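You operate a simulated robot arm through the tools that you are given. There is no shell and no other tool. Be economical: measure what you need, move in short steps, check, and stop when the job is done.

Carry out the task below with a simulated robot arm. There is one attempt and no reset: what you move stays moved.

TASK
Lay both pairs of socks on the radiator rack to dry; set the heating as the note says.
Fine: the radiator brush goes up on the sill first.
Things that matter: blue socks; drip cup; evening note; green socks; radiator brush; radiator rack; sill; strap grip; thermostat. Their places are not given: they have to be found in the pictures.

The check looks at the end state, three seconds after you hand in, the way a careful person would. Anything else that was tipped, shoved, dropped, spilled or broken makes it a failure.

THE ROBOT
A 6-joint arm with a two-finger parallel gripper, fixed in place. Base frame: the origin is at the foot of the arm, x ahead of it, y to its left, z up. Readings come in m, degrees, newtons and seconds.
With the tool pointing down near the work surface it reaches from about 0.1 to 0.7 m from the base axis. Its first joint turns from -166.0 to 166.0 degrees. Payload 3.91 kg.
The TCP is the grasp point between the finger pads, 0.03 m short of the fingertips. In the tool frame z runs along the fingers and y along their closing line. The gripper opens to 0.11 m. The fingers are 0.02 m wide and 0.01 m thick; the gripper's body (0.048 by 0.112 m) begins 0.055 m behind the TCP.
Orientation is that of the tool frame in the base frame, as [roll, pitch, yaw] about the fixed x, y, z axes, in that order (R = Rz(yaw) Ry(pitch) Rx(roll)). With the fingers straight down and closing along the base's y, the tool's x points along the base's -x, its y along +y and its z along -z.

THE INTERFACE
- The arm moves only by the tool servo_tool. Its arguments are lists of equal length, an entry for each row: "travel": the shift along the tool's x, y, z in m, a list of three; "rotation": the turn, a rotation vector about the tool's x, y, z in degrees, a list of three; "fingers": the opening, from 0 (shut) to 1 (fully open). In form: {"travel": [[tx, ty, tz], ...], "rotation": [[wx, wy, wz], ...], "fingers": [fingers, ...]}. A call has 1 to 12 rows; each row is the pose to reach, as a shift and turn from the pose commanded when the call began, along the tool's axes at that moment. Rows are played at 5 a second. More than 0.05 m and 8.6 degrees between two rows, or a gripper value outside its range, and nothing of the call is played. Where a pose cannot be reached the arm comes as near as it can. A force on the tool above 90 N (or 10 N above the force at the start of the call, whichever is more), or a blocked arm, ends the call early, and 0.2 s more pass. The fingers move at their own pace (about 0.045 m/s each) and stop on an object; they squeeze with about 33 N. The grip force told is the motor's: it shows also when the fingers shut on nothing. Time passes only in rows, and 0.2 s behind the last, so rows that repeat a pose let the fingers close. The reply holds the time, the measured pose of the TCP, the force on the tool along the base axes, the opening and the grip force, in the units named above and with some noise, with the torque about the TCP (base axes, N m) and any sound that the robot's microphone picked up.
- Cameras (640 x 400 px; columns grow to the right, rows downward): "scene" is fixed at [0.0509, -0.4996, 1.2101]; the picture's right is [0.45, -0.90, 0.00], its down [-0.37, -0.18, -0.91] and it looks along [0.82, 0.41, -0.41] (base axes); focal length 214 px, centre (320, 200). "wrist" rides on the gripper at [0.071, 0.022, -0.107] in the tool frame; the picture's right is [-0.29, 0.96, 0.00], its down [-0.76, -0.23, -0.61] and it looks along [-0.58, -0.18, 0.79] (tool axes); focal length 243 px, centre (320, 200).
- grab_frame(camera): a new picture of that camera. No time passes.
- slide_trunk(by): slides the trunk up (or, below 0, down) by that many m; the arm rides with it, the base frame stays. It gives what a move gives, with no picture.
- probe_pixels(camera, pixels): for up to 12 pixels [column, row] of the newest picture of that camera ("zoom" is the newest enlarged one), the place [x, y, z] in the base frame of the surface seen there, good to about 0.002 m. No time passes.
- enlarge(camera, box): a new picture of the part [left, top, right, bottom] of that camera's present view, enlarged. No time passes.
- finish_job(): hands the job in; it is judged then, once.

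Work in short steps. Measure before you move; look again where a grasp or a placing could have gone wrong, and mend it. You have 80 turns and 54 pictures in all, those below and enlarged ones among them. Open the gripper and draw the arm clear of the work before you hand the job in, unless the task says otherwise; then end with one line.

The tools are called as a command line: name --argument value ..., lists and objects as JSON in quotes. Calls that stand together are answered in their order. servo_tool: Moves the arm, as the interface text tells. Its arguments: {"type":"object","properties":{"travel":{"type":"array","items":{"type":"array","items":{"type":"number"}}},"rotation":{"type":"array","items":{"type":"array","items":{"type":"number"}}},"fingers":{"type":"array","items":{"type":"number"}}},"required":["travel","rotation","fingers"]} The other tools are called the same way: slide_trunk (by) slides the trunk up or down; grab_frame (camera) takes a picture; probe_pixels (camera, pixels) gives the place of the surface under pixels of a picture; enlarge (camera, box) takes an enlarged picture of a part of a camera's view; finish_job () hands the job in.

At the start:

```text
time: 0.0
tcp_pos: [0.3058, 0.1118, 1.2704]
tool_rot: [180.0, 0.0, 180.0]
wrist_force: [-0.5, -0.4, 0.2]
torque: [-0.01, -0.01, -0.02]
finger_gap: 0.1099
finger_force: 0.1
trunk travel left (down, up): [-0.525, 0.065]
```

scene: 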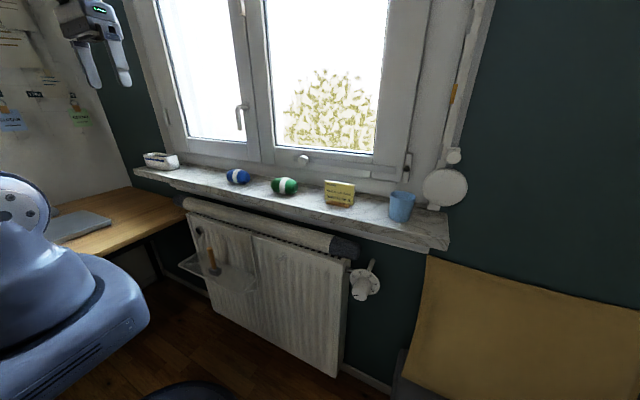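
wrist: 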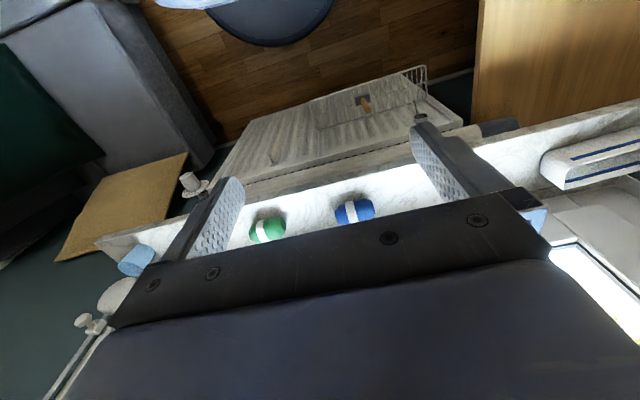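

I start by enlarging the areas of interest in the scene: sill, note, radiator and thermostat.

enlarge --camera "scene" --box '[310, 170, 390, 220]'

enlarge --camera "scene" --box '[170, 190, 410, 340]'

enlarge --camera "scene" --box '[330, 250, 394, 310]'

```text
8.00 times, centred on (350, 195) of scene
```

zoom: 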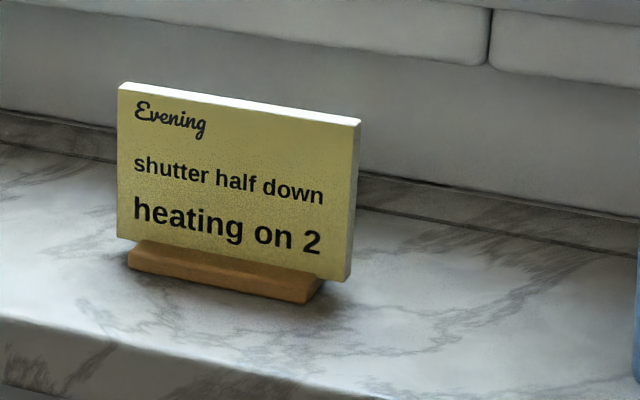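

```text
2.67 times, centred on (290, 265) of scene
```

zoom: 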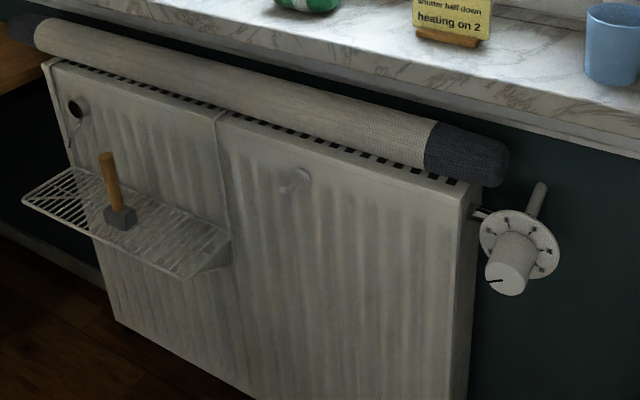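

```text
6.67 times, centred on (362, 280) of scene
```

zoom: 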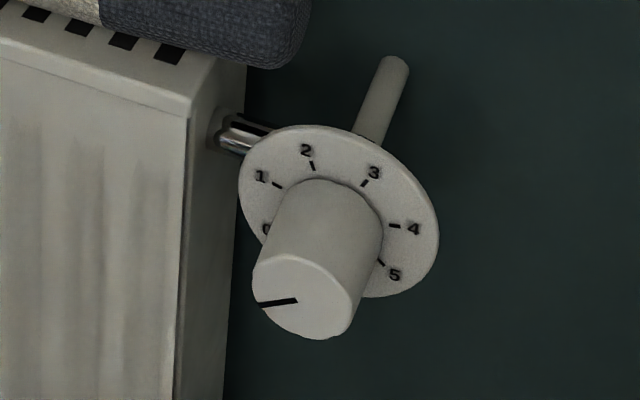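

The note says heating on 2; the knob now points near 0. The rack hangs on the radiator with the brush standing on it. Measuring the main places now.

grab_frame --camera "scene"

probe_pixels --camera "scene" --pixels '[[237, 176], [284, 186], [339, 194], [401, 206], [211, 255], [214, 270], [186, 263], [252, 291], [255, 280], [208, 258], [300, 185], [270, 200]]'

probe_pixels --camera "zoom" --pixels '[[300, 295], [260, 305], [310, 260], [340, 330], [325, 195], [312, 166], [280, 185], [365, 183], [394, 226], [382, 262], [400, 65], [370, 120]]'

enlarge --camera "scene" --box '[170, 215, 270, 305]'

enlarge --camera "scene" --box '[130, 140, 310, 220]'

```text
48 pictures are left
```

scene: 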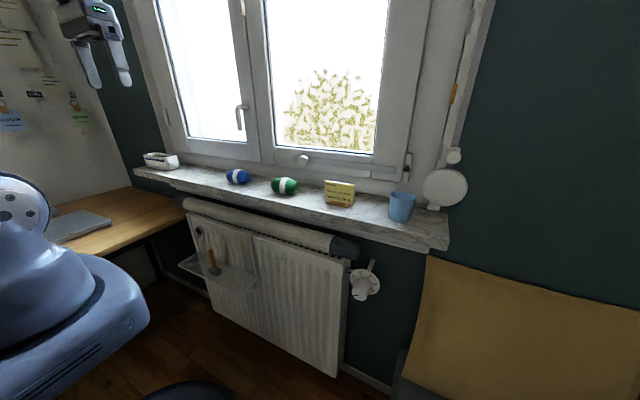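

```text
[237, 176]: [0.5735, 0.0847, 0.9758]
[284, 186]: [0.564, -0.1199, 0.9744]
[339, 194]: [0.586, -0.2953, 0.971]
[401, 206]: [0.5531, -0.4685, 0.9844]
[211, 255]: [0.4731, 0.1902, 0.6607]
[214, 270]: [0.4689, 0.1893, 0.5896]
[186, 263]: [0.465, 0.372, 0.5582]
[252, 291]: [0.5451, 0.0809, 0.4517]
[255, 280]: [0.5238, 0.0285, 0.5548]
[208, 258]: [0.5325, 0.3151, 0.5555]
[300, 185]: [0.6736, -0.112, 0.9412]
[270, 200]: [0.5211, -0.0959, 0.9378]
```

```text
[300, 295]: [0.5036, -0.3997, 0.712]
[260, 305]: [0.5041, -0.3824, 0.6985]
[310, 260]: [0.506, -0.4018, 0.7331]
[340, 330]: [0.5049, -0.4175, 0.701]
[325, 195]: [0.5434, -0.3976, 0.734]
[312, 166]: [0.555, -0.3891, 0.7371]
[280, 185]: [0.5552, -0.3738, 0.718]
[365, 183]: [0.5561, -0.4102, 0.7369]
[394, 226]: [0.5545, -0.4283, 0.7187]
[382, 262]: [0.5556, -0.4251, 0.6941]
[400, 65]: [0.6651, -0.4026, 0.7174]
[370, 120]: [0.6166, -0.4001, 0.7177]
```

```text
4.44 times, centred on (220, 260) of scene
```

zoom: 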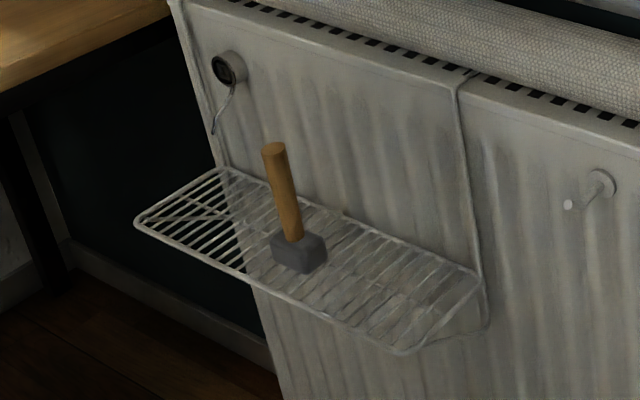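

```text
3.56 times, centred on (220, 180) of scene
```

zoom: 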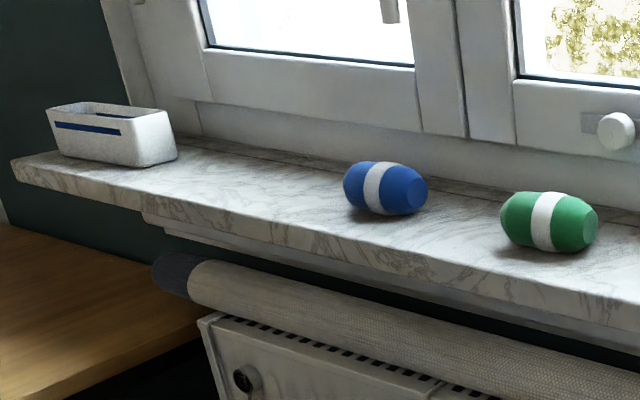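

Measuring socks, roll, sill edges, rack extents, brush and knob peg in more detail.

probe_pixels --camera "zoom" --pixels '[[348, 188], [420, 198], [385, 165], [388, 212], [385, 222], [505, 215], [592, 228], [548, 195], [548, 248], [545, 262], [300, 235], [300, 265]]'

probe_pixels --camera "zoom" --pixels '[[350, 295], [350, 330], [350, 310], [560, 340], [170, 275], [225, 320], [240, 325], [240, 382], [360, 130], [350, 150], [300, 175], [430, 190]]'

enlarge --camera "scene" --box '[170, 215, 270, 305]'

probe_pixels --camera "zoom" --pixels '[[273, 150], [263, 153], [286, 153], [281, 190], [292, 235], [303, 272], [325, 248], [272, 245], [275, 258], [323, 264], [302, 238], [235, 70]]'

probe_pixels --camera "zoom" --pixels '[[136, 223], [228, 170], [405, 351], [484, 278], [487, 325], [410, 290], [468, 75], [462, 88], [568, 204], [600, 185], [620, 160], [560, 290]]'

```text
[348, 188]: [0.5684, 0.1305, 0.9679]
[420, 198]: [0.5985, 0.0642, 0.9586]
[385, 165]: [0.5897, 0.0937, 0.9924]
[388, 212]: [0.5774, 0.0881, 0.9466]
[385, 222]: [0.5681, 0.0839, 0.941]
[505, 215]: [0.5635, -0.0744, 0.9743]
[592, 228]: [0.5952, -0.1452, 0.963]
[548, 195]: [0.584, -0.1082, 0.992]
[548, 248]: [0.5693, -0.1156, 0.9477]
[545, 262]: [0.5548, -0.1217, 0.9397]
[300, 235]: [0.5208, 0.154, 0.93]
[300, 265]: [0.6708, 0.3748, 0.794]
```

```text
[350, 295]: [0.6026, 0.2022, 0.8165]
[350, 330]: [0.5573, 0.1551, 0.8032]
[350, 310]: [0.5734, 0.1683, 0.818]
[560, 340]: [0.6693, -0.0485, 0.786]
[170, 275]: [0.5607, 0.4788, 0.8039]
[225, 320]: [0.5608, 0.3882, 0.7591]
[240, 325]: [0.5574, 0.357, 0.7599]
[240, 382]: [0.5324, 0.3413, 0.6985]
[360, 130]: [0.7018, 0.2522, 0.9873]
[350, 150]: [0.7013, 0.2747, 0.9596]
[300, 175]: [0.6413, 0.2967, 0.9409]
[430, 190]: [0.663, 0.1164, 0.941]
```

```text
4.44 times, centred on (220, 260) of scene
```

zoom: 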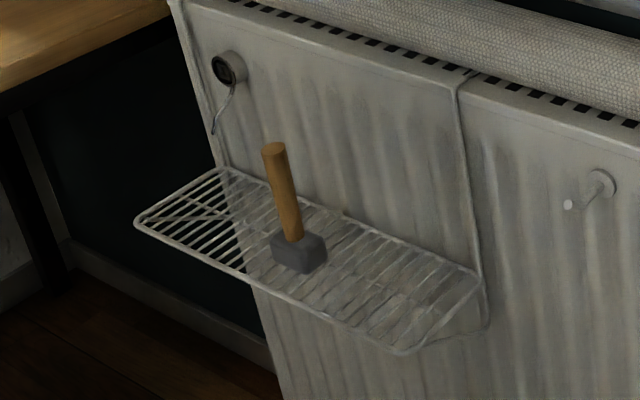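

```text
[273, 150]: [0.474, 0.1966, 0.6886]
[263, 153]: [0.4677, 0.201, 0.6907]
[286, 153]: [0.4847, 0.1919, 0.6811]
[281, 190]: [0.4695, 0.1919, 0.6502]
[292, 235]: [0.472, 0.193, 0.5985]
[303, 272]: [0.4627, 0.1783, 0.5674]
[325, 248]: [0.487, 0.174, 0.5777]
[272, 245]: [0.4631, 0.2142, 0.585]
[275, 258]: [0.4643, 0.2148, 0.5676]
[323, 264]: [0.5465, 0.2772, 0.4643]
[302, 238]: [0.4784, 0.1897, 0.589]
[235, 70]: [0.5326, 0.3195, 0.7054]
```

```text
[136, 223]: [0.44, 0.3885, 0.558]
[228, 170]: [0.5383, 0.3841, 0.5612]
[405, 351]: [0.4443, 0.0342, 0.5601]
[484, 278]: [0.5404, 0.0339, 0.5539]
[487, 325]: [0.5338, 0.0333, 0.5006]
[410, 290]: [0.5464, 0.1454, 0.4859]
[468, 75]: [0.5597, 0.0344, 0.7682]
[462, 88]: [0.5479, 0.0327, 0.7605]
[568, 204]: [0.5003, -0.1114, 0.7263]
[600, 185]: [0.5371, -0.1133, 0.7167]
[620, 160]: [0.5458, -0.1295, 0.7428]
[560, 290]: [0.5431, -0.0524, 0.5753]
```

Rack: x 0.44–0.54, y 0.03–0.39, z 0.558. Brush handle at (0.478, 0.193), z 0.60–0.69. I'll first turn the tool about its own axis so that the camera will sit above the hand when it points forward.

servo_tool --travel '[[0, 0, 0], [0, 0, 0], [0, 0, 0], [0, 0, 0], [0, 0, 0], [0, 0, 0], [0, 0, 0], [0, 0, 0], [0, 0, 0], [0, 0, 0], [0, 0, 0]]' --rotation '[[0, 0, 8.182], [0, 0, 16.364], [0, 0, 24.545], [0, 0, 32.727], [0, 0, 40.909], [0, 0, 49.091], [0, 0, 57.273], [0, 0, 65.455], [0, 0, 73.636], [0, 0, 81.818], [0, 0, 90]]' --fingers '[1, 1, 1, 1, 1, 1, 1, 1, 1, 1, 1]'

servo_tool --travel '[[0, 0, 0], [0, 0, 0], [0, 0, 0], [0, 0, 0], [0, 0, 0], [0, 0, 0], [0, 0, 0], [0, 0, 0], [0, 0, 0], [0, 0, 0], [0, 0, 0]]' --rotation '[[0, 0, 8.182], [0, 0, 16.364], [0, 0, 24.545], [0, 0, 32.727], [0, 0, 40.909], [0, 0, 49.091], [0, 0, 57.273], [0, 0, 65.455], [0, 0, 73.636], [0, 0, 81.818], [0, 0, 90]]' --fingers '[1, 1, 1, 1, 1, 1, 1, 1, 1, 1, 1]'

```text
time: 2.4
tcp_pos: [0.3058, 0.1106, 1.2709]
tool_rot: [180.0, 0.1, 89.9]
wrist_force: [0.6, -0.3, -0.1]
torque: [-0.01, -0.02, 0.02]
finger_gap: 0.11
finger_force: 0.0
trunk travel left (down, up): [-0.525, 0.065]
```

```text
time: 4.8
tcp_pos: [0.3068, -0.029, 1.2605]
tool_rot: [-179.5, -0.1, 0.6]
wrist_force: [-0.2, 0.4, -0.7]
torque: [0.03, 0.04, 0.01]
finger_gap: 0.11
finger_force: 0.1
out of reach, approached as far as the arm can: row 8, 9, 10, 11
trunk travel left (down, up): [-0.525, 0.065]
```

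The half turn runs into a wrist limit, so I'll undo it and work with the camera below instead, which has enough clearance.

servo_tool --travel '[[0, 0, 0], [0, 0, 0], [0, 0, 0], [0, 0, 0], [0, 0, 0], [0, 0, 0], [0, 0, 0], [0, 0, 0], [0, 0, 0], [0, 0, 0], [0, 0, 0]]' --rotation '[[0, 0, -8.182], [0, 0, -16.364], [0, 0, -24.545], [0, 0, -32.727], [0, 0, -40.909], [0, 0, -49.091], [0, 0, -57.273], [0, 0, -65.455], [0, 0, -73.636], [0, 0, -81.818], [0, 0, -90]]' --fingers '[1, 1, 1, 1, 1, 1, 1, 1, 1, 1, 1]'

servo_tool --travel '[[0, 0, 0], [0, 0, 0], [0, 0, 0], [0, 0, 0], [0, 0, 0], [0, 0, 0], [0, 0, 0], [0, 0, 0], [0, 0, 0], [0, 0, 0], [0, 0, 0]]' --rotation '[[0, 0, -8.182], [0, 0, -16.364], [0, 0, -24.545], [0, 0, -32.727], [0, 0, -40.909], [0, 0, -49.091], [0, 0, -57.273], [0, 0, -65.455], [0, 0, -73.636], [0, 0, -81.818], [0, 0, -90]]' --fingers '[1, 1, 1, 1, 1, 1, 1, 1, 1, 1, 1]'

slide_trunk --by -0.5

```text
time: 7.2
tcp_pos: [0.3056, -0.0264, 1.2602]
tool_rot: [-180.0, -0.1, 90.1]
wrist_force: [-0.4, 0.2, 0.6]
torque: [0.01, 0.02, -0.04]
finger_gap: 0.1102
finger_force: 0.0
trunk travel left (down, up): [-0.525, 0.065]
```

```text
time: 9.6
tcp_pos: [0.3072, -0.0271, 1.2597]
tool_rot: [-180.0, 0.0, -179.9]
wrist_force: [0.1, -1.0, 0.6]
torque: [0.03, 0.01, -0.01]
finger_gap: 0.1098
finger_force: 0.2
trunk travel left (down, up): [-0.525, 0.065]
```

```text
refused: -0.5 is not a number from -0.4 to 0.4
```

Now lower the trunk, then pitch the hand forward while moving in line with the brush.

slide_trunk --by -0.4

servo_tool --travel '[[-0.006, 0.02, 0], [-0.012, 0.04, 0], [-0.018, 0.06, 0], [-0.024, 0.08, 0], [-0.03, 0.1, 0], [-0.036, 0.12, 0], [-0.042, 0.14, 0], [-0.048, 0.16, 0], [-0.054, 0.18, 0], [-0.06, 0.2, 0], [-0.063, 0.22, 0]]' --rotation '[[0, -8.182, 0], [0, -16.364, 0], [0, -24.545, 0], [0, -32.727, 0], [0, -40.909, 0], [0, -49.091, 0], [0, -57.273, 0], [0, -65.455, 0], [0, -73.636, 0], [0, -81.818, 0], [0, -90, 0]]' --fingers '[1, 1, 1, 1, 1, 1, 1, 1, 1, 1, 1]'

```text
time: 13.4
tcp_pos: [0.3065, -0.0269, 0.8617]
tool_rot: [-180.0, 0.0, 180.0]
wrist_force: [0.2, 0.2, 0.5]
torque: [0.03, 0.01, -0.01]
finger_gap: 0.1099
finger_force: 0.2
trunk travel left (down, up): [-0.125, 0.465]
```

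```text
time: 14.6
tcp_pos: [0.3577, 0.0659, 0.8163]
tool_rot: [-176.3, 27.8, -178.7]
wrist_force: [-0.5, -0.3, 0.0]
torque: [-0.01, 0.03, -0.01]
finger_gap: 0.1101
finger_force: 0.1
trunk travel left (down, up): [-0.125, 0.465]
stopped in row 5: the arm was blocked; the commanded pose is now the measured one
```

The arm was blocked partway; I look at the scene to see what it met.

grab_frame --camera "scene"

grab_frame --camera "wrist"

```text
44 pictures are left
```

scene: 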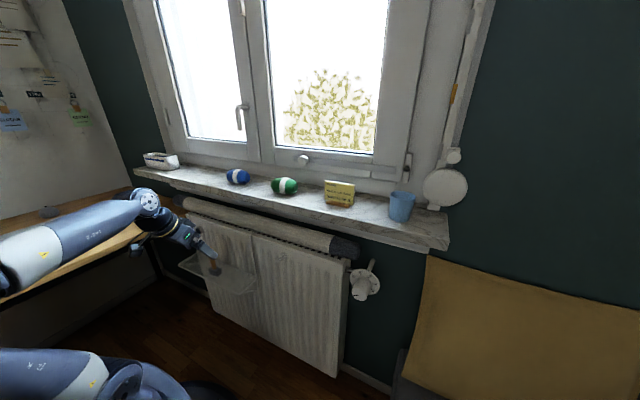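

```text
43 pictures are left
```

wrist: 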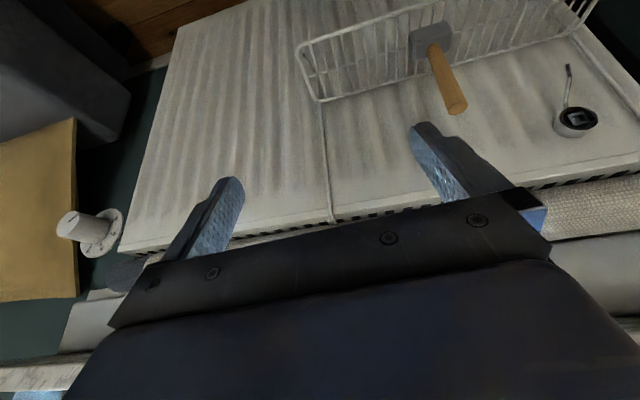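

Checking the heights of the forearm, elbow and desk near the block.

probe_pixels --camera "scene" --pixels '[[5, 280], [60, 250], [110, 220], [147, 203], [135, 245], [180, 232], [200, 250], [20, 293], [50, 212], [130, 235], [60, 370], [140, 380]]'

```text
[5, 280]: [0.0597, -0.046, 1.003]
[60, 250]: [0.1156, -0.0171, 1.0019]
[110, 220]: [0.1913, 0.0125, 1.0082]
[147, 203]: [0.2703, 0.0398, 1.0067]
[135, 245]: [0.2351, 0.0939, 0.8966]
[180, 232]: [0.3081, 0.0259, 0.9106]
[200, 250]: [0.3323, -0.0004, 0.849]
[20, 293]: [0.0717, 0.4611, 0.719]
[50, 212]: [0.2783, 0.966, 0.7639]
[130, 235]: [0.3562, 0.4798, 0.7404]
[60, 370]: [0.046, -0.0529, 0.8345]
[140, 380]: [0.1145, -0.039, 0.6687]
```

I look closer at the arm's own shape to understand the block.

enlarge --camera "scene" --box '[0, 170, 260, 400]'

```text
1.74 times, centred on (130, 285) of scene
```

zoom: 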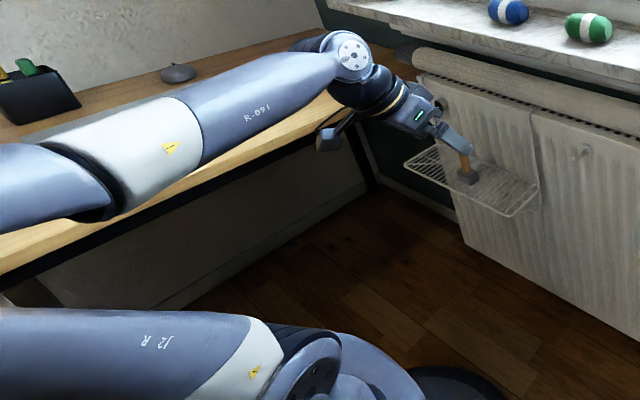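

The wrist is spherical (wrist centre about 0.2 m behind the TCP), and the arm was folding too tightly. I'll use a 45° downward tilt with the trunk low, moving left first.

slide_trunk --by -0.12

servo_tool --travel '[[-0.003, 0.03, 0.006], [-0.009, 0.06, 0.017], [-0.015, 0.09, 0.028], [-0.021, 0.11, 0.04], [-0.0293, 0.127, 0.056]]' --rotation '[[-0.6, -2, 0.2], [-1.2, -5, 0.4], [-1.8, -9, 0.7], [-2.5, -13, 0.9], [-3.1, -17.2, 1.15]]' --fingers '[1, 1, 1, 0.7, 0.5]'

```text
time: 16.1
tcp_pos: [0.3612, 0.0655, 0.6931]
tool_rot: [-176.1, 27.3, -178.7]
wrist_force: [0.4, -0.4, -0.1]
torque: [0.0, -0.02, -0.01]
finger_gap: 0.11
finger_force: 0.1
trunk travel left (down, up): [-0.005, 0.585]
```

```text
time: 17.3
tcp_pos: [0.41, 0.1917, 0.654]
tool_rot: [-179.9, 45.0, -179.5]
wrist_force: [-0.1, 0.5, 0.8]
torque: [0.01, 0.0, 0.03]
finger_gap: 0.0584
finger_force: 0.0
trunk travel left (down, up): [-0.005, 0.585]
```

Pose reached in front of the brush. Advance 0.068 m in +x and close on the handle.

servo_tool --travel '[[-0.024, 0.001, 0.024], [-0.048, 0.001, 0.048], [-0.048, 0.001, 0.048], [-0.048, 0.001, 0.048], [-0.048, 0.001, 0.048], [-0.048, 0.001, 0.048]]' --rotation '[[0, 0, 0], [0, 0, 0], [0, 0, 0], [0, 0, 0], [0, 0, 0], [0, 0, 0]]' --fingers '[0.5, 0.5, 0.2, 0, 0, 0]'

grab_frame --camera "wrist"

```text
time: 18.7
tcp_pos: [0.4783, 0.1927, 0.6544]
tool_rot: [-179.9, 44.9, -179.3]
wrist_force: [0.2, 0.7, 1.0]
torque: [0.06, -0.03, 0.01]
finger_gap: 0.0172
finger_force: 32.8
trunk travel left (down, up): [-0.005, 0.585]
```

```text
41 pictures are left
```

wrist: 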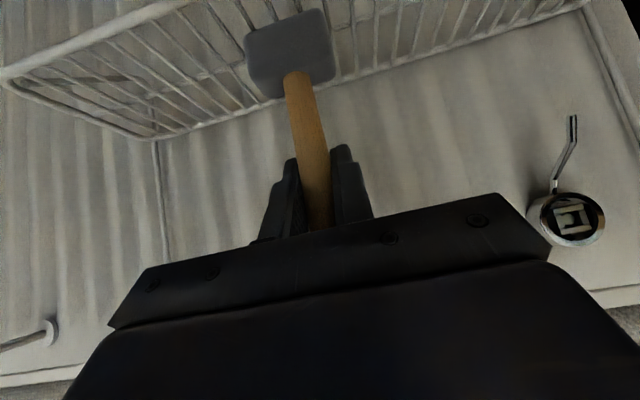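

The brush is held (gap 17 mm). Lift it straight up 6 cm, back out 7 cm, then raise the trunk.

servo_tool --travel '[[-0.014, 0, -0.014], [-0.028, 0, -0.028], [-0.042, 0, -0.042], [-0.022, 0, -0.062], [0.0075, 0, -0.0915]]' --rotation '[[0, 0, 0], [0, 0, 0], [0, 0, 0], [0, 0, 0], [0, 0, 0]]' --fingers '[0, 0, 0, 0, 0]'

slide_trunk --by 0.37

grab_frame --camera "scene"

```text
time: 19.9
tcp_pos: [0.4075, 0.1916, 0.7122]
tool_rot: [-179.7, 44.8, -179.3]
wrist_force: [-0.2, 0.4, -0.8]
torque: [-0.01, 0.0, -0.01]
finger_gap: 0.0167
finger_force: 33.2
trunk travel left (down, up): [-0.005, 0.585]
```

```text
time: 23.4
tcp_pos: [0.4073, 0.1916, 1.0843]
tool_rot: [-179.8, 45.0, -179.4]
wrist_force: [-0.4, 0.1, -0.3]
torque: [0.0, 0.01, 0.01]
finger_gap: 0.0169
finger_force: 33.3
trunk travel left (down, up): [-0.375, 0.215]
```

```text
40 pictures are left
```

scene: 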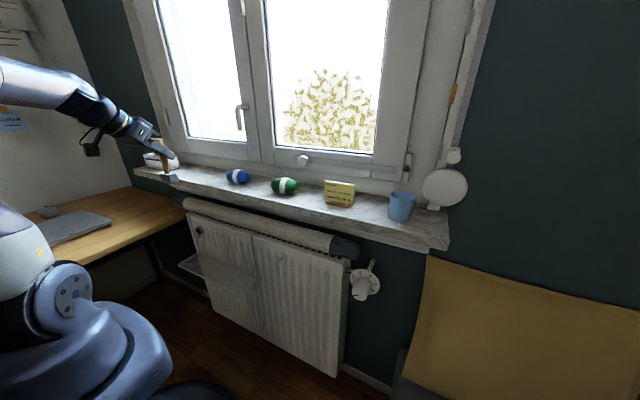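

Brush is upright and clear. Move forward over the sill to about (0.585, 0.225), staying high.

servo_tool --travel '[[-0.025, 0.008, 0.025], [-0.05, 0.016, 0.05], [-0.075, 0.024, 0.075], [-0.1, 0.03, 0.1], [-0.126, 0.034, 0.126]]' --rotation '[[0, 0, 0], [0, 0, 0], [0, 0, 0], [0, 0, 0], [0, 0, 0]]' --fingers '[0, 0, 0, 0, 0]'

enlarge --camera "scene" --box '[130, 120, 290, 220]'

probe_pixels --camera "zoom" --pixels '[[50, 140], [100, 165], [160, 170], [250, 150], [270, 215], [250, 195], [300, 200], [260, 260]]'

```text
time: 24.6
tcp_pos: [0.5861, 0.2268, 1.0837]
tool_rot: [-179.7, 45.0, -179.4]
wrist_force: [-0.3, -0.3, -0.5]
torque: [0.0, -0.02, 0.01]
finger_gap: 0.017
finger_force: 32.8
trunk travel left (down, up): [-0.375, 0.215]
```

```text
4.00 times, centred on (210, 170) of scene
```

zoom: 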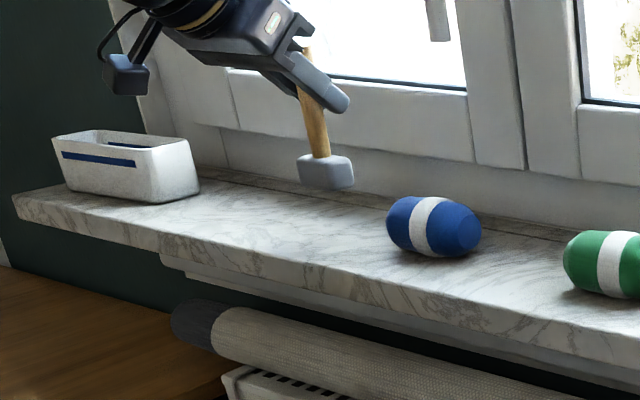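

```text
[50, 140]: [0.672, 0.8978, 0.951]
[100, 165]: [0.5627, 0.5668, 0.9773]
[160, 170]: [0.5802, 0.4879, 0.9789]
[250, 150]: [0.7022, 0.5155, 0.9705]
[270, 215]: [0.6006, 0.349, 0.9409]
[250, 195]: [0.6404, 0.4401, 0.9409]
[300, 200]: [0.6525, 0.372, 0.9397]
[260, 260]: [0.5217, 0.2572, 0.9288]
```

Sill top is z 0.941; the brush bottom is about 0.094 below TCP. Shift 2 cm left and lower to just above contact.

servo_tool --travel '[[0.01, 0.02, 0.01], [0.02, 0.02, 0.02], [0.03, 0.02, 0.03], [0.0325, 0.02, 0.0325]]' --rotation '[[0, 0, 0], [0, 0, 0], [0, 0, 0], [0, 0, 0]]' --fingers '[0, 0, 0, 0]'

enlarge --camera "scene" --box '[180, 140, 244, 180]'

```text
time: 25.6
tcp_pos: [0.586, 0.2455, 1.0361]
tool_rot: [-179.8, 45.0, -179.4]
wrist_force: [0.5, 0.1, -1.1]
torque: [0.02, 0.0, 0.03]
finger_gap: 0.0169
finger_force: 32.7
trunk travel left (down, up): [-0.375, 0.215]
```

```text
10.00 times, centred on (212, 160) of scene
```

zoom: 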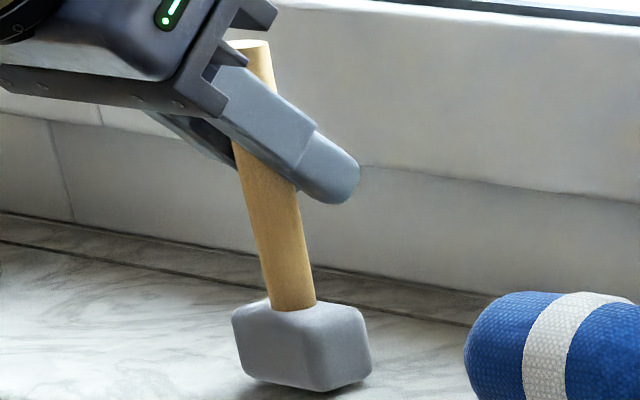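

Almost touching. Lower in 2 mm steps until the force shows contact.

servo_tool --travel '[[0.0014, 0, 0.0014], [0.0028, 0, 0.0028], [0.0028, 0, 0.0028]]' --rotation '[[0, 0, 0], [0, 0, 0], [0, 0, 0]]' --fingers '[0, 0, 0]'

enlarge --camera "scene" --box '[180, 140, 244, 180]'

```text
time: 26.4
tcp_pos: [0.5842, 0.2459, 1.0349]
tool_rot: [-179.8, 45.1, -179.3]
wrist_force: [0.3, -0.1, 6.6]
torque: [-0.02, -0.04, -0.03]
finger_gap: 0.017
finger_force: 32.9
trunk travel left (down, up): [-0.375, 0.215]
```

```text
10.00 times, centred on (212, 160) of scene
```

zoom: 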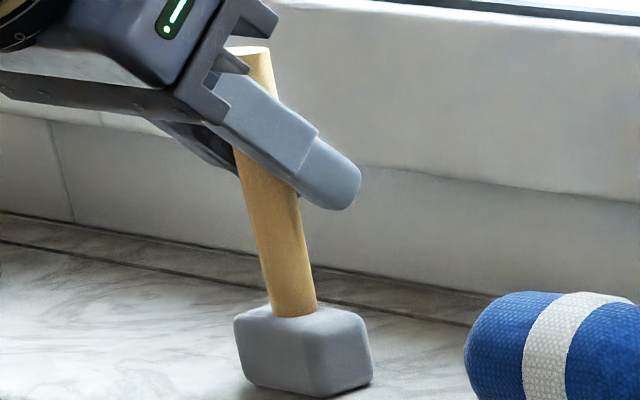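

Contact at 6.6 N. Open gently and withdraw along the tool axis.

servo_tool --travel '[[0, 0, 0], [0, 0, 0], [0, 0, 0], [0, 0, -0.03], [0, 0, -0.07], [0, 0, -0.11]]' --rotation '[[0, 0, 0], [0, 0, 0], [0, 0, 0], [0, 0, 0], [0, 0, 0], [0, 0, 0]]' --fingers '[0.25, 0.5, 0.5, 0.5, 0.5, 0.5]'

enlarge --camera "scene" --box '[170, 120, 330, 220]'

grab_frame --camera "wrist"

```text
time: 27.8
tcp_pos: [0.5064, 0.245, 1.1102]
tool_rot: [-179.8, 45.1, -179.4]
wrist_force: [0.0, 0.1, 0.1]
torque: [-0.03, 0.01, 0.01]
finger_gap: 0.055
finger_force: 0.0
trunk travel left (down, up): [-0.375, 0.215]
```

```text
4.00 times, centred on (250, 170) of scene
```

zoom: 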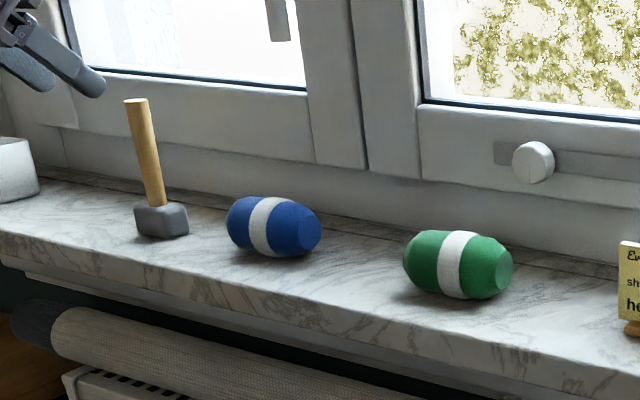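

```text
35 pictures are left
```

wrist: 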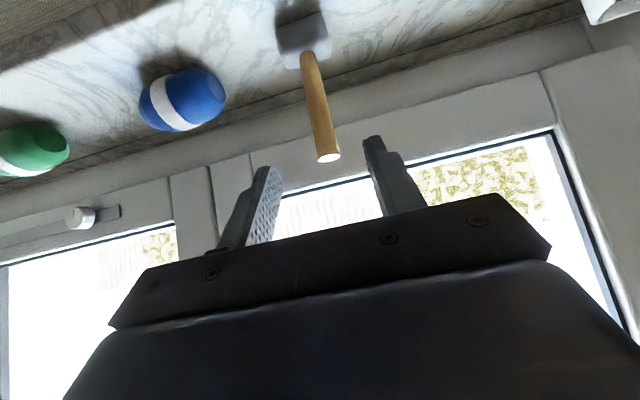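

The brush stands on the sill. Now measuring the socks' ends from both views.

probe_pixels --camera "zoom" --pixels '[[231, 225], [240, 208], [318, 235], [305, 235], [265, 200], [268, 222], [407, 258], [420, 240], [500, 268], [510, 262], [458, 235], [452, 262]]'

probe_pixels --camera "wrist" --pixels '[[147, 108], [158, 88], [165, 125], [222, 85], [210, 110], [205, 75], [170, 100], [175, 120], [180, 80], [50, 150], [30, 130], [60, 160]]'

```text
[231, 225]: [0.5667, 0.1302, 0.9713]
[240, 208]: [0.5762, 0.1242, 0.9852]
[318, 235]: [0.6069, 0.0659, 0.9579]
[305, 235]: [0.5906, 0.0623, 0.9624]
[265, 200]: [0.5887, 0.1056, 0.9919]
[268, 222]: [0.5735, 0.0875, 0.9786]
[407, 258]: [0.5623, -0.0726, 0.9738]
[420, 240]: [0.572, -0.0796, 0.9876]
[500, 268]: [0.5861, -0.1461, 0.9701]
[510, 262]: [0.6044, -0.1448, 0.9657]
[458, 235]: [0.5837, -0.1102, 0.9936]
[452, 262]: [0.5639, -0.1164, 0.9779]
```

```text
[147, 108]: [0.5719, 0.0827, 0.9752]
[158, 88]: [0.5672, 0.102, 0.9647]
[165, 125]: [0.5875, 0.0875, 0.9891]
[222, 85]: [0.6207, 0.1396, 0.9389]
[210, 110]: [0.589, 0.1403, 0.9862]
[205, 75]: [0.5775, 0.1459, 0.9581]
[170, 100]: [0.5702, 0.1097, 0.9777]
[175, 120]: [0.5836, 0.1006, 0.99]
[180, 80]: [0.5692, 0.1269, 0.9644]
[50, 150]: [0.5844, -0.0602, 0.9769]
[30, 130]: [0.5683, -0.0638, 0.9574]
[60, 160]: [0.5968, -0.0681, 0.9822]
```

Blue sock: centre ≈(0.588, 0.104, 0.966), length ≈0.084, axis turned ≈13°. Move to a pre-grasp 0.1 m back along the approach with matching yaw and fully open fingers.

servo_tool --travel '[[0, -0.04, 0], [0, -0.08, 0], [0.01, -0.12, 0.015], [0.028, -0.15, 0.035], [0.0424, -0.157, 0.0509], [0.0424, -0.157, 0.0509]]' --rotation '[[-1.5, 0, -1.5], [-3, 0, -3], [-5, 0, -5], [-7, 0, -7], [-8.8, 0, -8.8], [-8.8, 0, -8.8]]' --fingers '[0.6, 0.8, 1, 1, 1, 1]'

grab_frame --camera "wrist"

```text
time: 29.2
tcp_pos: [0.514, 0.0883, 1.0438]
tool_rot: [-179.8, 45.0, -167.0]
wrist_force: [-0.9, 1.0, 0.2]
torque: [-0.03, 0.01, 0.02]
finger_gap: 0.1101
finger_force: 0.0
trunk travel left (down, up): [-0.375, 0.215]
```

```text
34 pictures are left
```

wrist: 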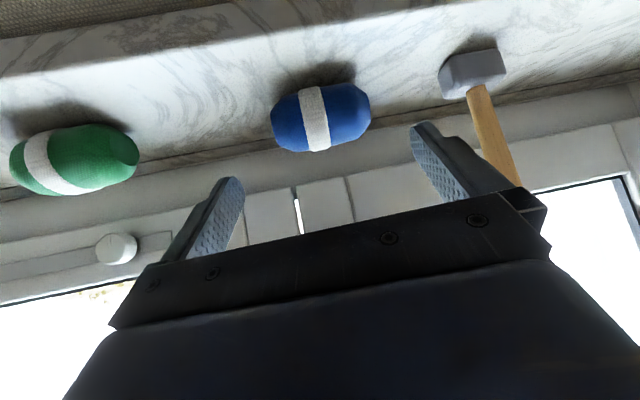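

The blue sock sits between the fingers. Probe its ends in this view to check centring.

probe_pixels --camera "wrist" --pixels '[[273, 125], [276, 140], [274, 110], [368, 100], [368, 115], [362, 88], [316, 120], [320, 145], [310, 92]]'

```text
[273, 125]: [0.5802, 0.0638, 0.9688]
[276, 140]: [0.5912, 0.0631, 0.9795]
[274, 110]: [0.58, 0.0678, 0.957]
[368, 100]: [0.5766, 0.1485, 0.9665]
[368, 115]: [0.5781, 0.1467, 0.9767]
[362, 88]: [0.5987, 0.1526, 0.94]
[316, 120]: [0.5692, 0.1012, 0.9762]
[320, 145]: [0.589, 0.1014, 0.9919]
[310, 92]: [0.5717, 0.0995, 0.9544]
```

Centring is right: a straight 0.099 m advance along the tool axis puts the TCP at the sock. Advance and close.

servo_tool --travel '[[0, 0.001, 0.04], [0, 0.001, 0.075], [0, 0.001, 0.099], [0, 0.001, 0.099], [0, 0.001, 0.099], [0, 0.001, 0.099], [0, 0.001, 0.099]]' --rotation '[[0, 0, 0], [0, 0, 0], [0, 0, 0], [0, 0, 0], [0, 0, 0], [0, 0, 0], [0, 0, 0]]' --fingers '[1, 1, 1, 0.8, 0.6, 0.3, 0.3]'

enlarge --camera "scene" --box '[170, 120, 330, 220]'

```text
time: 30.8
tcp_pos: [0.5839, 0.1048, 0.9744]
tool_rot: [-179.9, 44.9, -166.9]
wrist_force: [0.3, 0.5, -0.1]
torque: [0.06, 0.0, 0.02]
finger_gap: 0.0877
finger_force: 33.0
trunk travel left (down, up): [-0.375, 0.215]
```

```text
4.00 times, centred on (250, 170) of scene
```

zoom: 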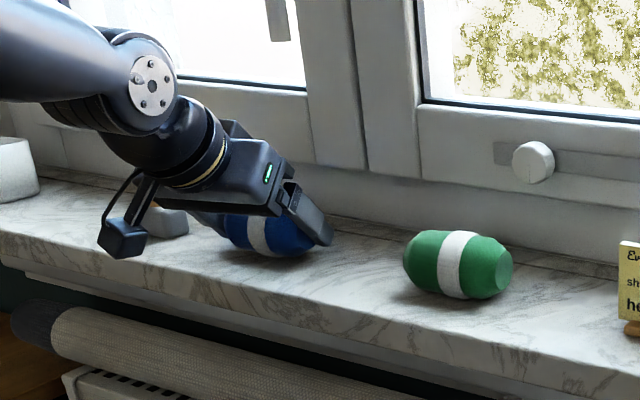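

Sock held (gap 88 mm). Lift 6 cm, back off, then align to base x and shift to y 0.285 in front of the rack.

servo_tool --travel '[[-0.021, 0, -0.021], [-0.0424, 0, -0.0424], [-0.018, 0, -0.067], [0.012, 0, -0.097], [0.042, 0, -0.127], [0.0776, 0, -0.1624]]' --rotation '[[0, 0, 0], [0, 0, 0], [0, 0, 0], [0, 0, 0], [0, 0, 0], [0, 0, 0]]' --fingers '[0.3, 0.3, 0.3, 0.3, 0.3, 0.3]'

servo_tool --travel '[[-0.005, 0.036, 0.005], [-0.01, 0.072, 0.01], [-0.015, 0.107, 0.015], [-0.02, 0.143, 0.02], [-0.025, 0.178, 0.025], [-0.029, 0.214, 0.029]]' --rotation '[[1.5, 0, 1.5], [3, 0, 3], [4.5, 0, 4.5], [6, 0, 6], [7.5, 0, 7.5], [9.2, 0, 9.2]]' --fingers '[0.3, 0.3, 0.3, 0.3, 0.3, 0.3]'

slide_trunk --by -0.37

grab_frame --camera "wrist"

```text
refused: row 6 steps farther than a row can; nothing moved
```

```text
time: 32.2
tcp_pos: [0.5752, 0.3246, 0.9745]
tool_rot: [-179.8, 45.0, 180.0]
wrist_force: [-1.1, -0.4, 0.0]
torque: [0.02, 0.05, 0.01]
finger_gap: 0.088
finger_force: 33.0
trunk travel left (down, up): [-0.375, 0.215]
```

```text
time: 33.1
tcp_pos: [0.5802, 0.3264, 0.9694]
tool_rot: [177.4, 47.6, 178.4]
wrist_force: [1.4, 1.2, 20.1]
torque: [0.64, -0.15, 0.18]
finger_gap: 0.0871
finger_force: 32.9
trunk travel left (down, up): [-0.345, 0.245]
stopped: the force on the tool passed its limit at 102 N (the readings are from after the stop); the commanded pose is now the measured one
```

```text
32 pictures are left
```

wrist: 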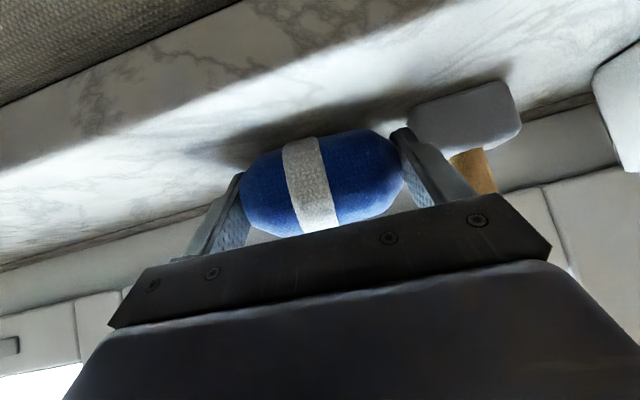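

My first call was refused and the rest ran anyway, so the hand dragged along the sill and pushed the brush, which was a mistake from batching dependent moves. I inspect the situation before moving.

enlarge --camera "scene" --box '[130, 120, 290, 220]'

```text
4.00 times, centred on (210, 170) of scene
```

zoom: 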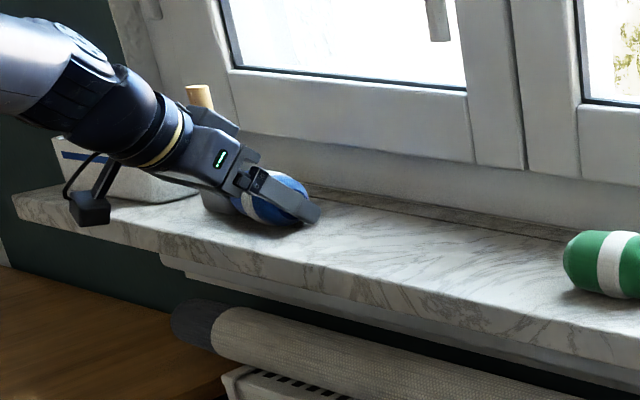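

The brush still stands, shifted left to y≈0.4. I relieve the pressure by raising the trunk 3 cm.

slide_trunk --by 0.03

```text
time: 33.8
tcp_pos: [0.579, 0.327, 0.9933]
tool_rot: [178.0, 46.9, 178.8]
wrist_force: [-0.1, 0.0, 0.1]
torque: [0.0, 0.01, 0.0]
finger_gap: 0.0845
finger_force: 33.1
trunk travel left (down, up): [-0.375, 0.215]
```

Free again. Move up 5 cm and away from the brush (−y), squaring the tool.

servo_tool --travel '[[-0.01, -0.01, -0.01], [-0.02, -0.03, -0.02], [-0.035, -0.06, -0.035]]' --rotation '[[0.4, 0.6, -0.3], [0.8, 1.2, -0.6], [1.2, 1.9, -0.85]]' --fingers '[0.3, 0.3, 0.3]'

enlarge --camera "scene" --box '[130, 120, 290, 220]'

grab_frame --camera "wrist"

```text
time: 34.6
tcp_pos: [0.5784, 0.2664, 1.0433]
tool_rot: [-179.9, 45.2, 180.0]
wrist_force: [0.2, -0.5, 0.1]
torque: [-0.05, 0.01, -0.01]
finger_gap: 0.0846
finger_force: 33.2
trunk travel left (down, up): [-0.375, 0.215]
```

```text
4.00 times, centred on (210, 170) of scene
```

zoom: 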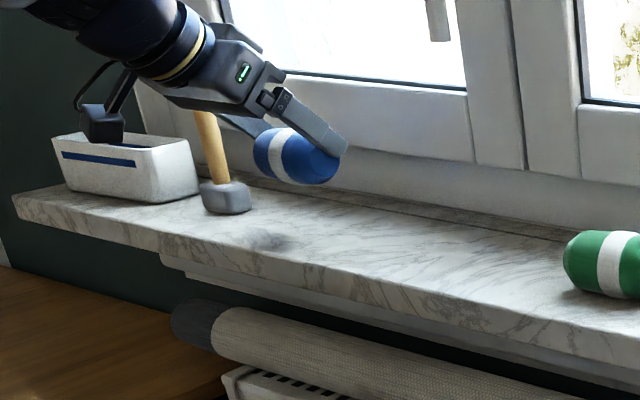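

```text
29 pictures are left
```

wrist: 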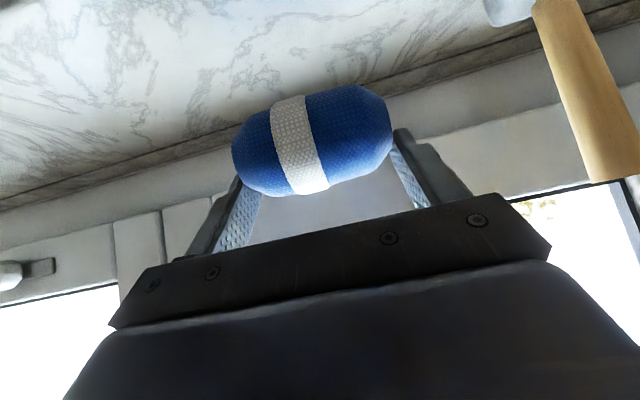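

The brush stands upright beside the tray and the tray is unmoved. The sock slid toward the fingertips; I probe where it is in the grip.

probe_pixels --camera "wrist" --pixels '[[300, 140], [292, 100], [315, 190], [288, 97], [235, 150], [390, 115], [250, 120], [360, 90]]'

probe_pixels --camera "zoom" --pixels '[[280, 150], [285, 180], [275, 135], [258, 150], [325, 165], [310, 180], [227, 195], [205, 205], [245, 205], [205, 115], [195, 180], [160, 175]]'

```text
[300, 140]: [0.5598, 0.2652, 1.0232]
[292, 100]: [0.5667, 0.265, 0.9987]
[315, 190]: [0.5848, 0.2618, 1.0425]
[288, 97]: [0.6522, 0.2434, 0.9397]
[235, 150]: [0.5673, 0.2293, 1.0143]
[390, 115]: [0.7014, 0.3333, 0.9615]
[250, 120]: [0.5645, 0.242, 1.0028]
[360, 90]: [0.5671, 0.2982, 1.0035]
```

```text
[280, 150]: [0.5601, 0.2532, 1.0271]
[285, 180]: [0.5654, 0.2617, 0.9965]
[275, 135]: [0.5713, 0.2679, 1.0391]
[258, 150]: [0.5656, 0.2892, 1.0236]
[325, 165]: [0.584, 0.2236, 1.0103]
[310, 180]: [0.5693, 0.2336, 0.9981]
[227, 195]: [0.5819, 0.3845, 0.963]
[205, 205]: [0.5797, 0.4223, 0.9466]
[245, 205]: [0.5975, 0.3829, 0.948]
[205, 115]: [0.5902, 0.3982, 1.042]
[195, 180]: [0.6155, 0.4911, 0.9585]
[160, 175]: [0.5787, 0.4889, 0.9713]
```

Sock centre is now 27 mm below TCP, still well held. Brush at y≈0.40 is clear. Back straight out 0.16 m.

servo_tool --travel '[[0.028, 0, -0.028], [0.056, 0, -0.056], [0.085, 0.01, -0.085], [0.113, 0.02, -0.113]]' --rotation '[[0, 0, 0], [0, 0, 0], [0, 0, 0], [0, 0, 0]]' --fingers '[0.3, 0.3, 0.3, 0.3]'

```text
time: 35.6
tcp_pos: [0.4182, 0.2874, 1.0424]
tool_rot: [-179.9, 45.0, 180.0]
wrist_force: [0.1, 0.6, -1.3]
torque: [0.02, -0.01, 0.02]
finger_gap: 0.0847
finger_force: 32.9
trunk travel left (down, up): [-0.375, 0.215]
```

Lower the trunk 0.37 m to bring the sock in front of and above the rack.

slide_trunk --by -0.37

```text
time: 39.2
tcp_pos: [0.4184, 0.2867, 0.672]
tool_rot: [-179.8, 45.1, -179.9]
wrist_force: [0.6, 0.5, -1.2]
torque: [0.03, -0.02, 0.03]
finger_gap: 0.0843
finger_force: 33.1
trunk travel left (down, up): [-0.005, 0.585]
```

Before going in, I check the bleed key near (0.53, 0.32, 0.70) for clearance.

enlarge --camera "scene" --box '[170, 215, 250, 275]'

probe_pixels --camera "zoom" --pixels '[[207, 105], [222, 100], [226, 130], [212, 160], [200, 180], [190, 195], [235, 115], [232, 140]]'

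grab_frame --camera "wrist"

```text
6.67 times, centred on (210, 245) of scene
```

zoom: 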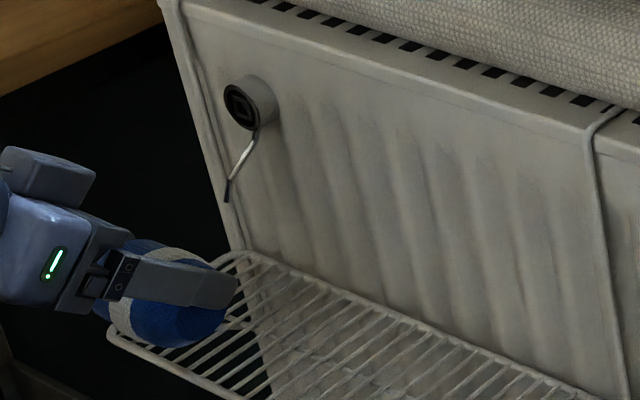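

```text
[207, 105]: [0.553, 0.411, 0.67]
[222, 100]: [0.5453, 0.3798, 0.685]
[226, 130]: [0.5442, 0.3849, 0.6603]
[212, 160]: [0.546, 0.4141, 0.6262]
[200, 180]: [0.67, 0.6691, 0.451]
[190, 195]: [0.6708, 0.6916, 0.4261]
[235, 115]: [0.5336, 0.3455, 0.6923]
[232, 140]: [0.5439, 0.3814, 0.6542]
```

```text
27 pictures are left
```

wrist: 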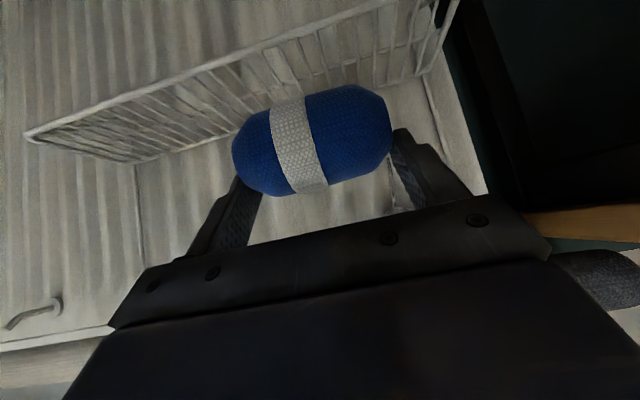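

The key hangs around y≈0.35; I shift the placement to y≈0.262 for clearance, advance to x 0.482 and lower to just above the rack.

servo_tool --travel '[[0, -0.025, 0], [-0.023, -0.025, 0.023], [-0.045, -0.025, 0.045], [-0.028, -0.025, 0.062], [-0.01, -0.025, 0.08]]' --rotation '[[0, 0, 0], [0, 0, 0], [0, 0, 0], [0, 0, 0], [0, 0, 0]]' --fingers '[0.3, 0.3, 0.3, 0.3, 0.3]'

enlarge --camera "scene" --box '[170, 225, 266, 295]'

```text
time: 40.4
tcp_pos: [0.4826, 0.2602, 0.6222]
tool_rot: [-179.9, 45.2, -179.9]
wrist_force: [0.3, -0.6, -0.7]
torque: [0.03, 0.01, 0.02]
finger_gap: 0.0843
finger_force: 33.2
trunk travel left (down, up): [-0.005, 0.585]
```

```text
5.71 times, centred on (218, 260) of scene
```

zoom: 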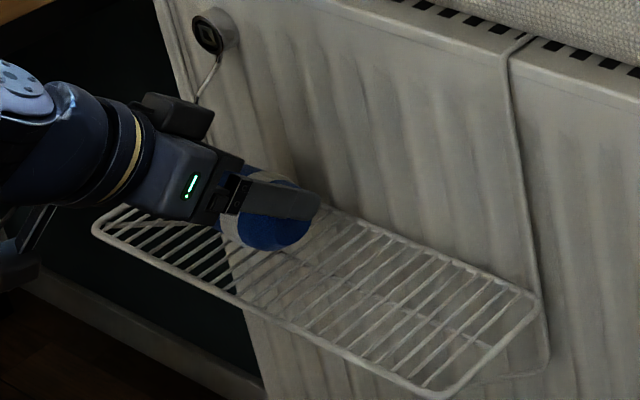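

Just above the rack. Lower in 2 mm steps for contact.

servo_tool --travel '[[0.0014, 0, 0.0014], [0.0028, 0, 0.0028], [0.0042, 0, 0.0042], [0.0042, 0, 0.0042]]' --rotation '[[0, 0, 0], [0, 0, 0], [0, 0, 0], [0, 0, 0]]' --fingers '[0.3, 0.3, 0.3, 0.3]'

```text
time: 41.4
tcp_pos: [0.4825, 0.2611, 0.6162]
tool_rot: [-179.8, 45.2, -179.9]
wrist_force: [0.0, -0.3, -0.9]
torque: [-0.03, -0.01, 0.06]
finger_gap: 0.0841
finger_force: 32.8
trunk travel left (down, up): [-0.005, 0.585]
```

No contact yet; continue a few mm.

servo_tool --travel '[[0.0014, 0, 0.0014], [0.0028, 0, 0.0028], [0.0028, 0, 0.0028]]' --rotation '[[0, 0, 0], [0, 0, 0], [0, 0, 0]]' --fingers '[0.3, 0.3, 0.3]'

```text
time: 42.2
tcp_pos: [0.4836, 0.2612, 0.6136]
tool_rot: [-179.9, 45.2, 179.9]
wrist_force: [0.9, 0.5, 7.3]
torque: [0.16, -0.01, 0.03]
finger_gap: 0.084
finger_force: 33.3
trunk travel left (down, up): [-0.005, 0.585]
```

Contact (7.3 N). Open and withdraw along the tool axis.

servo_tool --travel '[[0, 0, 0], [0, 0, 0], [0, 0, 0], [0, 0, -0.02], [0, 0, -0.06], [0, 0, -0.1]]' --rotation '[[0, 0, 0], [0, 0, 0], [0, 0, 0], [0, 0, 0], [0, 0, 0], [0, 0, 0]]' --fingers '[0.85, 1, 1, 1, 1, 1]'

enlarge --camera "scene" --box '[170, 225, 266, 295]'

```text
time: 43.6
tcp_pos: [0.4095, 0.2624, 0.6835]
tool_rot: [-179.7, 45.1, -179.9]
wrist_force: [1.0, -0.2, -0.1]
torque: [-0.01, 0.0, -0.02]
finger_gap: 0.1101
finger_force: 0.1
trunk travel left (down, up): [-0.005, 0.585]
```

```text
5.71 times, centred on (218, 260) of scene
```

zoom: 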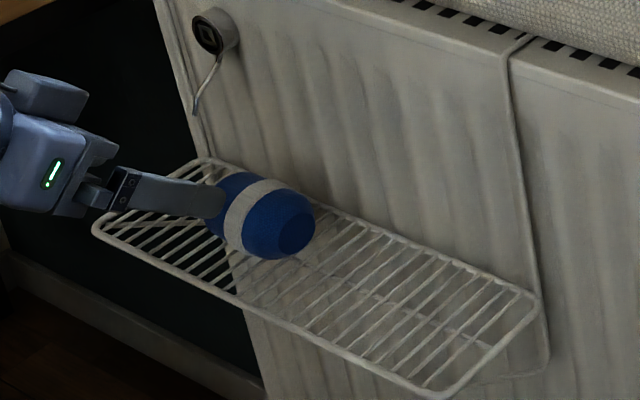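

The blue sock lies on the rack. Raise the trunk for the green sock.

slide_trunk --by 0.37

```text
time: 47.2
tcp_pos: [0.4103, 0.2617, 1.0523]
tool_rot: [-179.8, 45.1, -179.9]
wrist_force: [0.1, 0.4, 0.5]
torque: [-0.01, 0.0, 0.0]
finger_gap: 0.1099
finger_force: 0.0
trunk travel left (down, up): [-0.375, 0.215]
```

Move across to y≈−0.109 and to the green sock's pre-grasp.

servo_tool --travel '[[0, -0.046, 0], [0, -0.092, 0], [0, -0.138, 0], [0, -0.184, 0], [0, -0.23, 0], [0, -0.276, 0], [0, -0.322, 0], [-0.01, -0.36, 0.01], [-0.035, -0.371, 0.038], [-0.0636, -0.371, 0.0736], [-0.0636, -0.371, 0.0736]]' --rotation '[[0, 0, 0], [0, 0, 0], [0, 0, 0], [0, 0, 0], [0, 0, 0], [0, 0, 0], [-1, 0, -1], [-2, 0, -2], [-2.8, 0, -2.8], [-2.8, 0, -2.8], [-2.8, 0, -2.8]]' --fingers '[1, 1, 1, 1, 1, 1, 1, 1, 1, 1, 1]'

grab_frame --camera "wrist"

```text
time: 49.6
tcp_pos: [0.5073, -0.1085, 1.046]
tool_rot: [-179.7, 45.1, -176.1]
wrist_force: [0.0, 0.3, 0.4]
torque: [0.04, -0.02, -0.02]
finger_gap: 0.1099
finger_force: 0.0
trunk travel left (down, up): [-0.375, 0.215]
```

```text
24 pictures are left
```

wrist: 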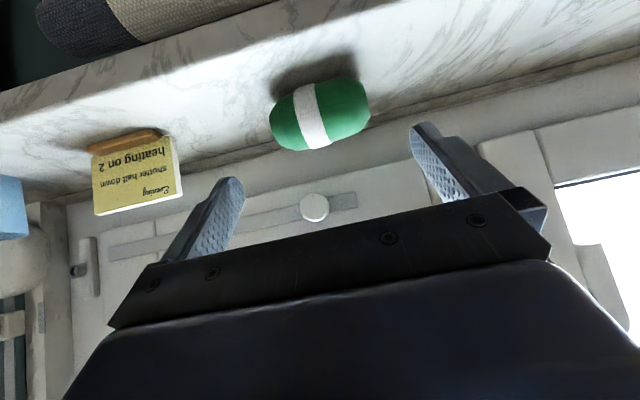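

The green sock appears at (320, 115), nearly the same spot as the blue one did. Probe ends.

probe_pixels --camera "wrist" --pixels '[[272, 120], [276, 137], [368, 98], [367, 112], [312, 115], [318, 145], [350, 118], [295, 130]]'

```text
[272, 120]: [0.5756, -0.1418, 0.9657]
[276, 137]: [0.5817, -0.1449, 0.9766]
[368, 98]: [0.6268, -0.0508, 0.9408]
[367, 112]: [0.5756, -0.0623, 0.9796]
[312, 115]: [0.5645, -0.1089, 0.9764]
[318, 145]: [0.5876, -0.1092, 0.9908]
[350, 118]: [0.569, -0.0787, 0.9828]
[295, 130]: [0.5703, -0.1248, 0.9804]
```

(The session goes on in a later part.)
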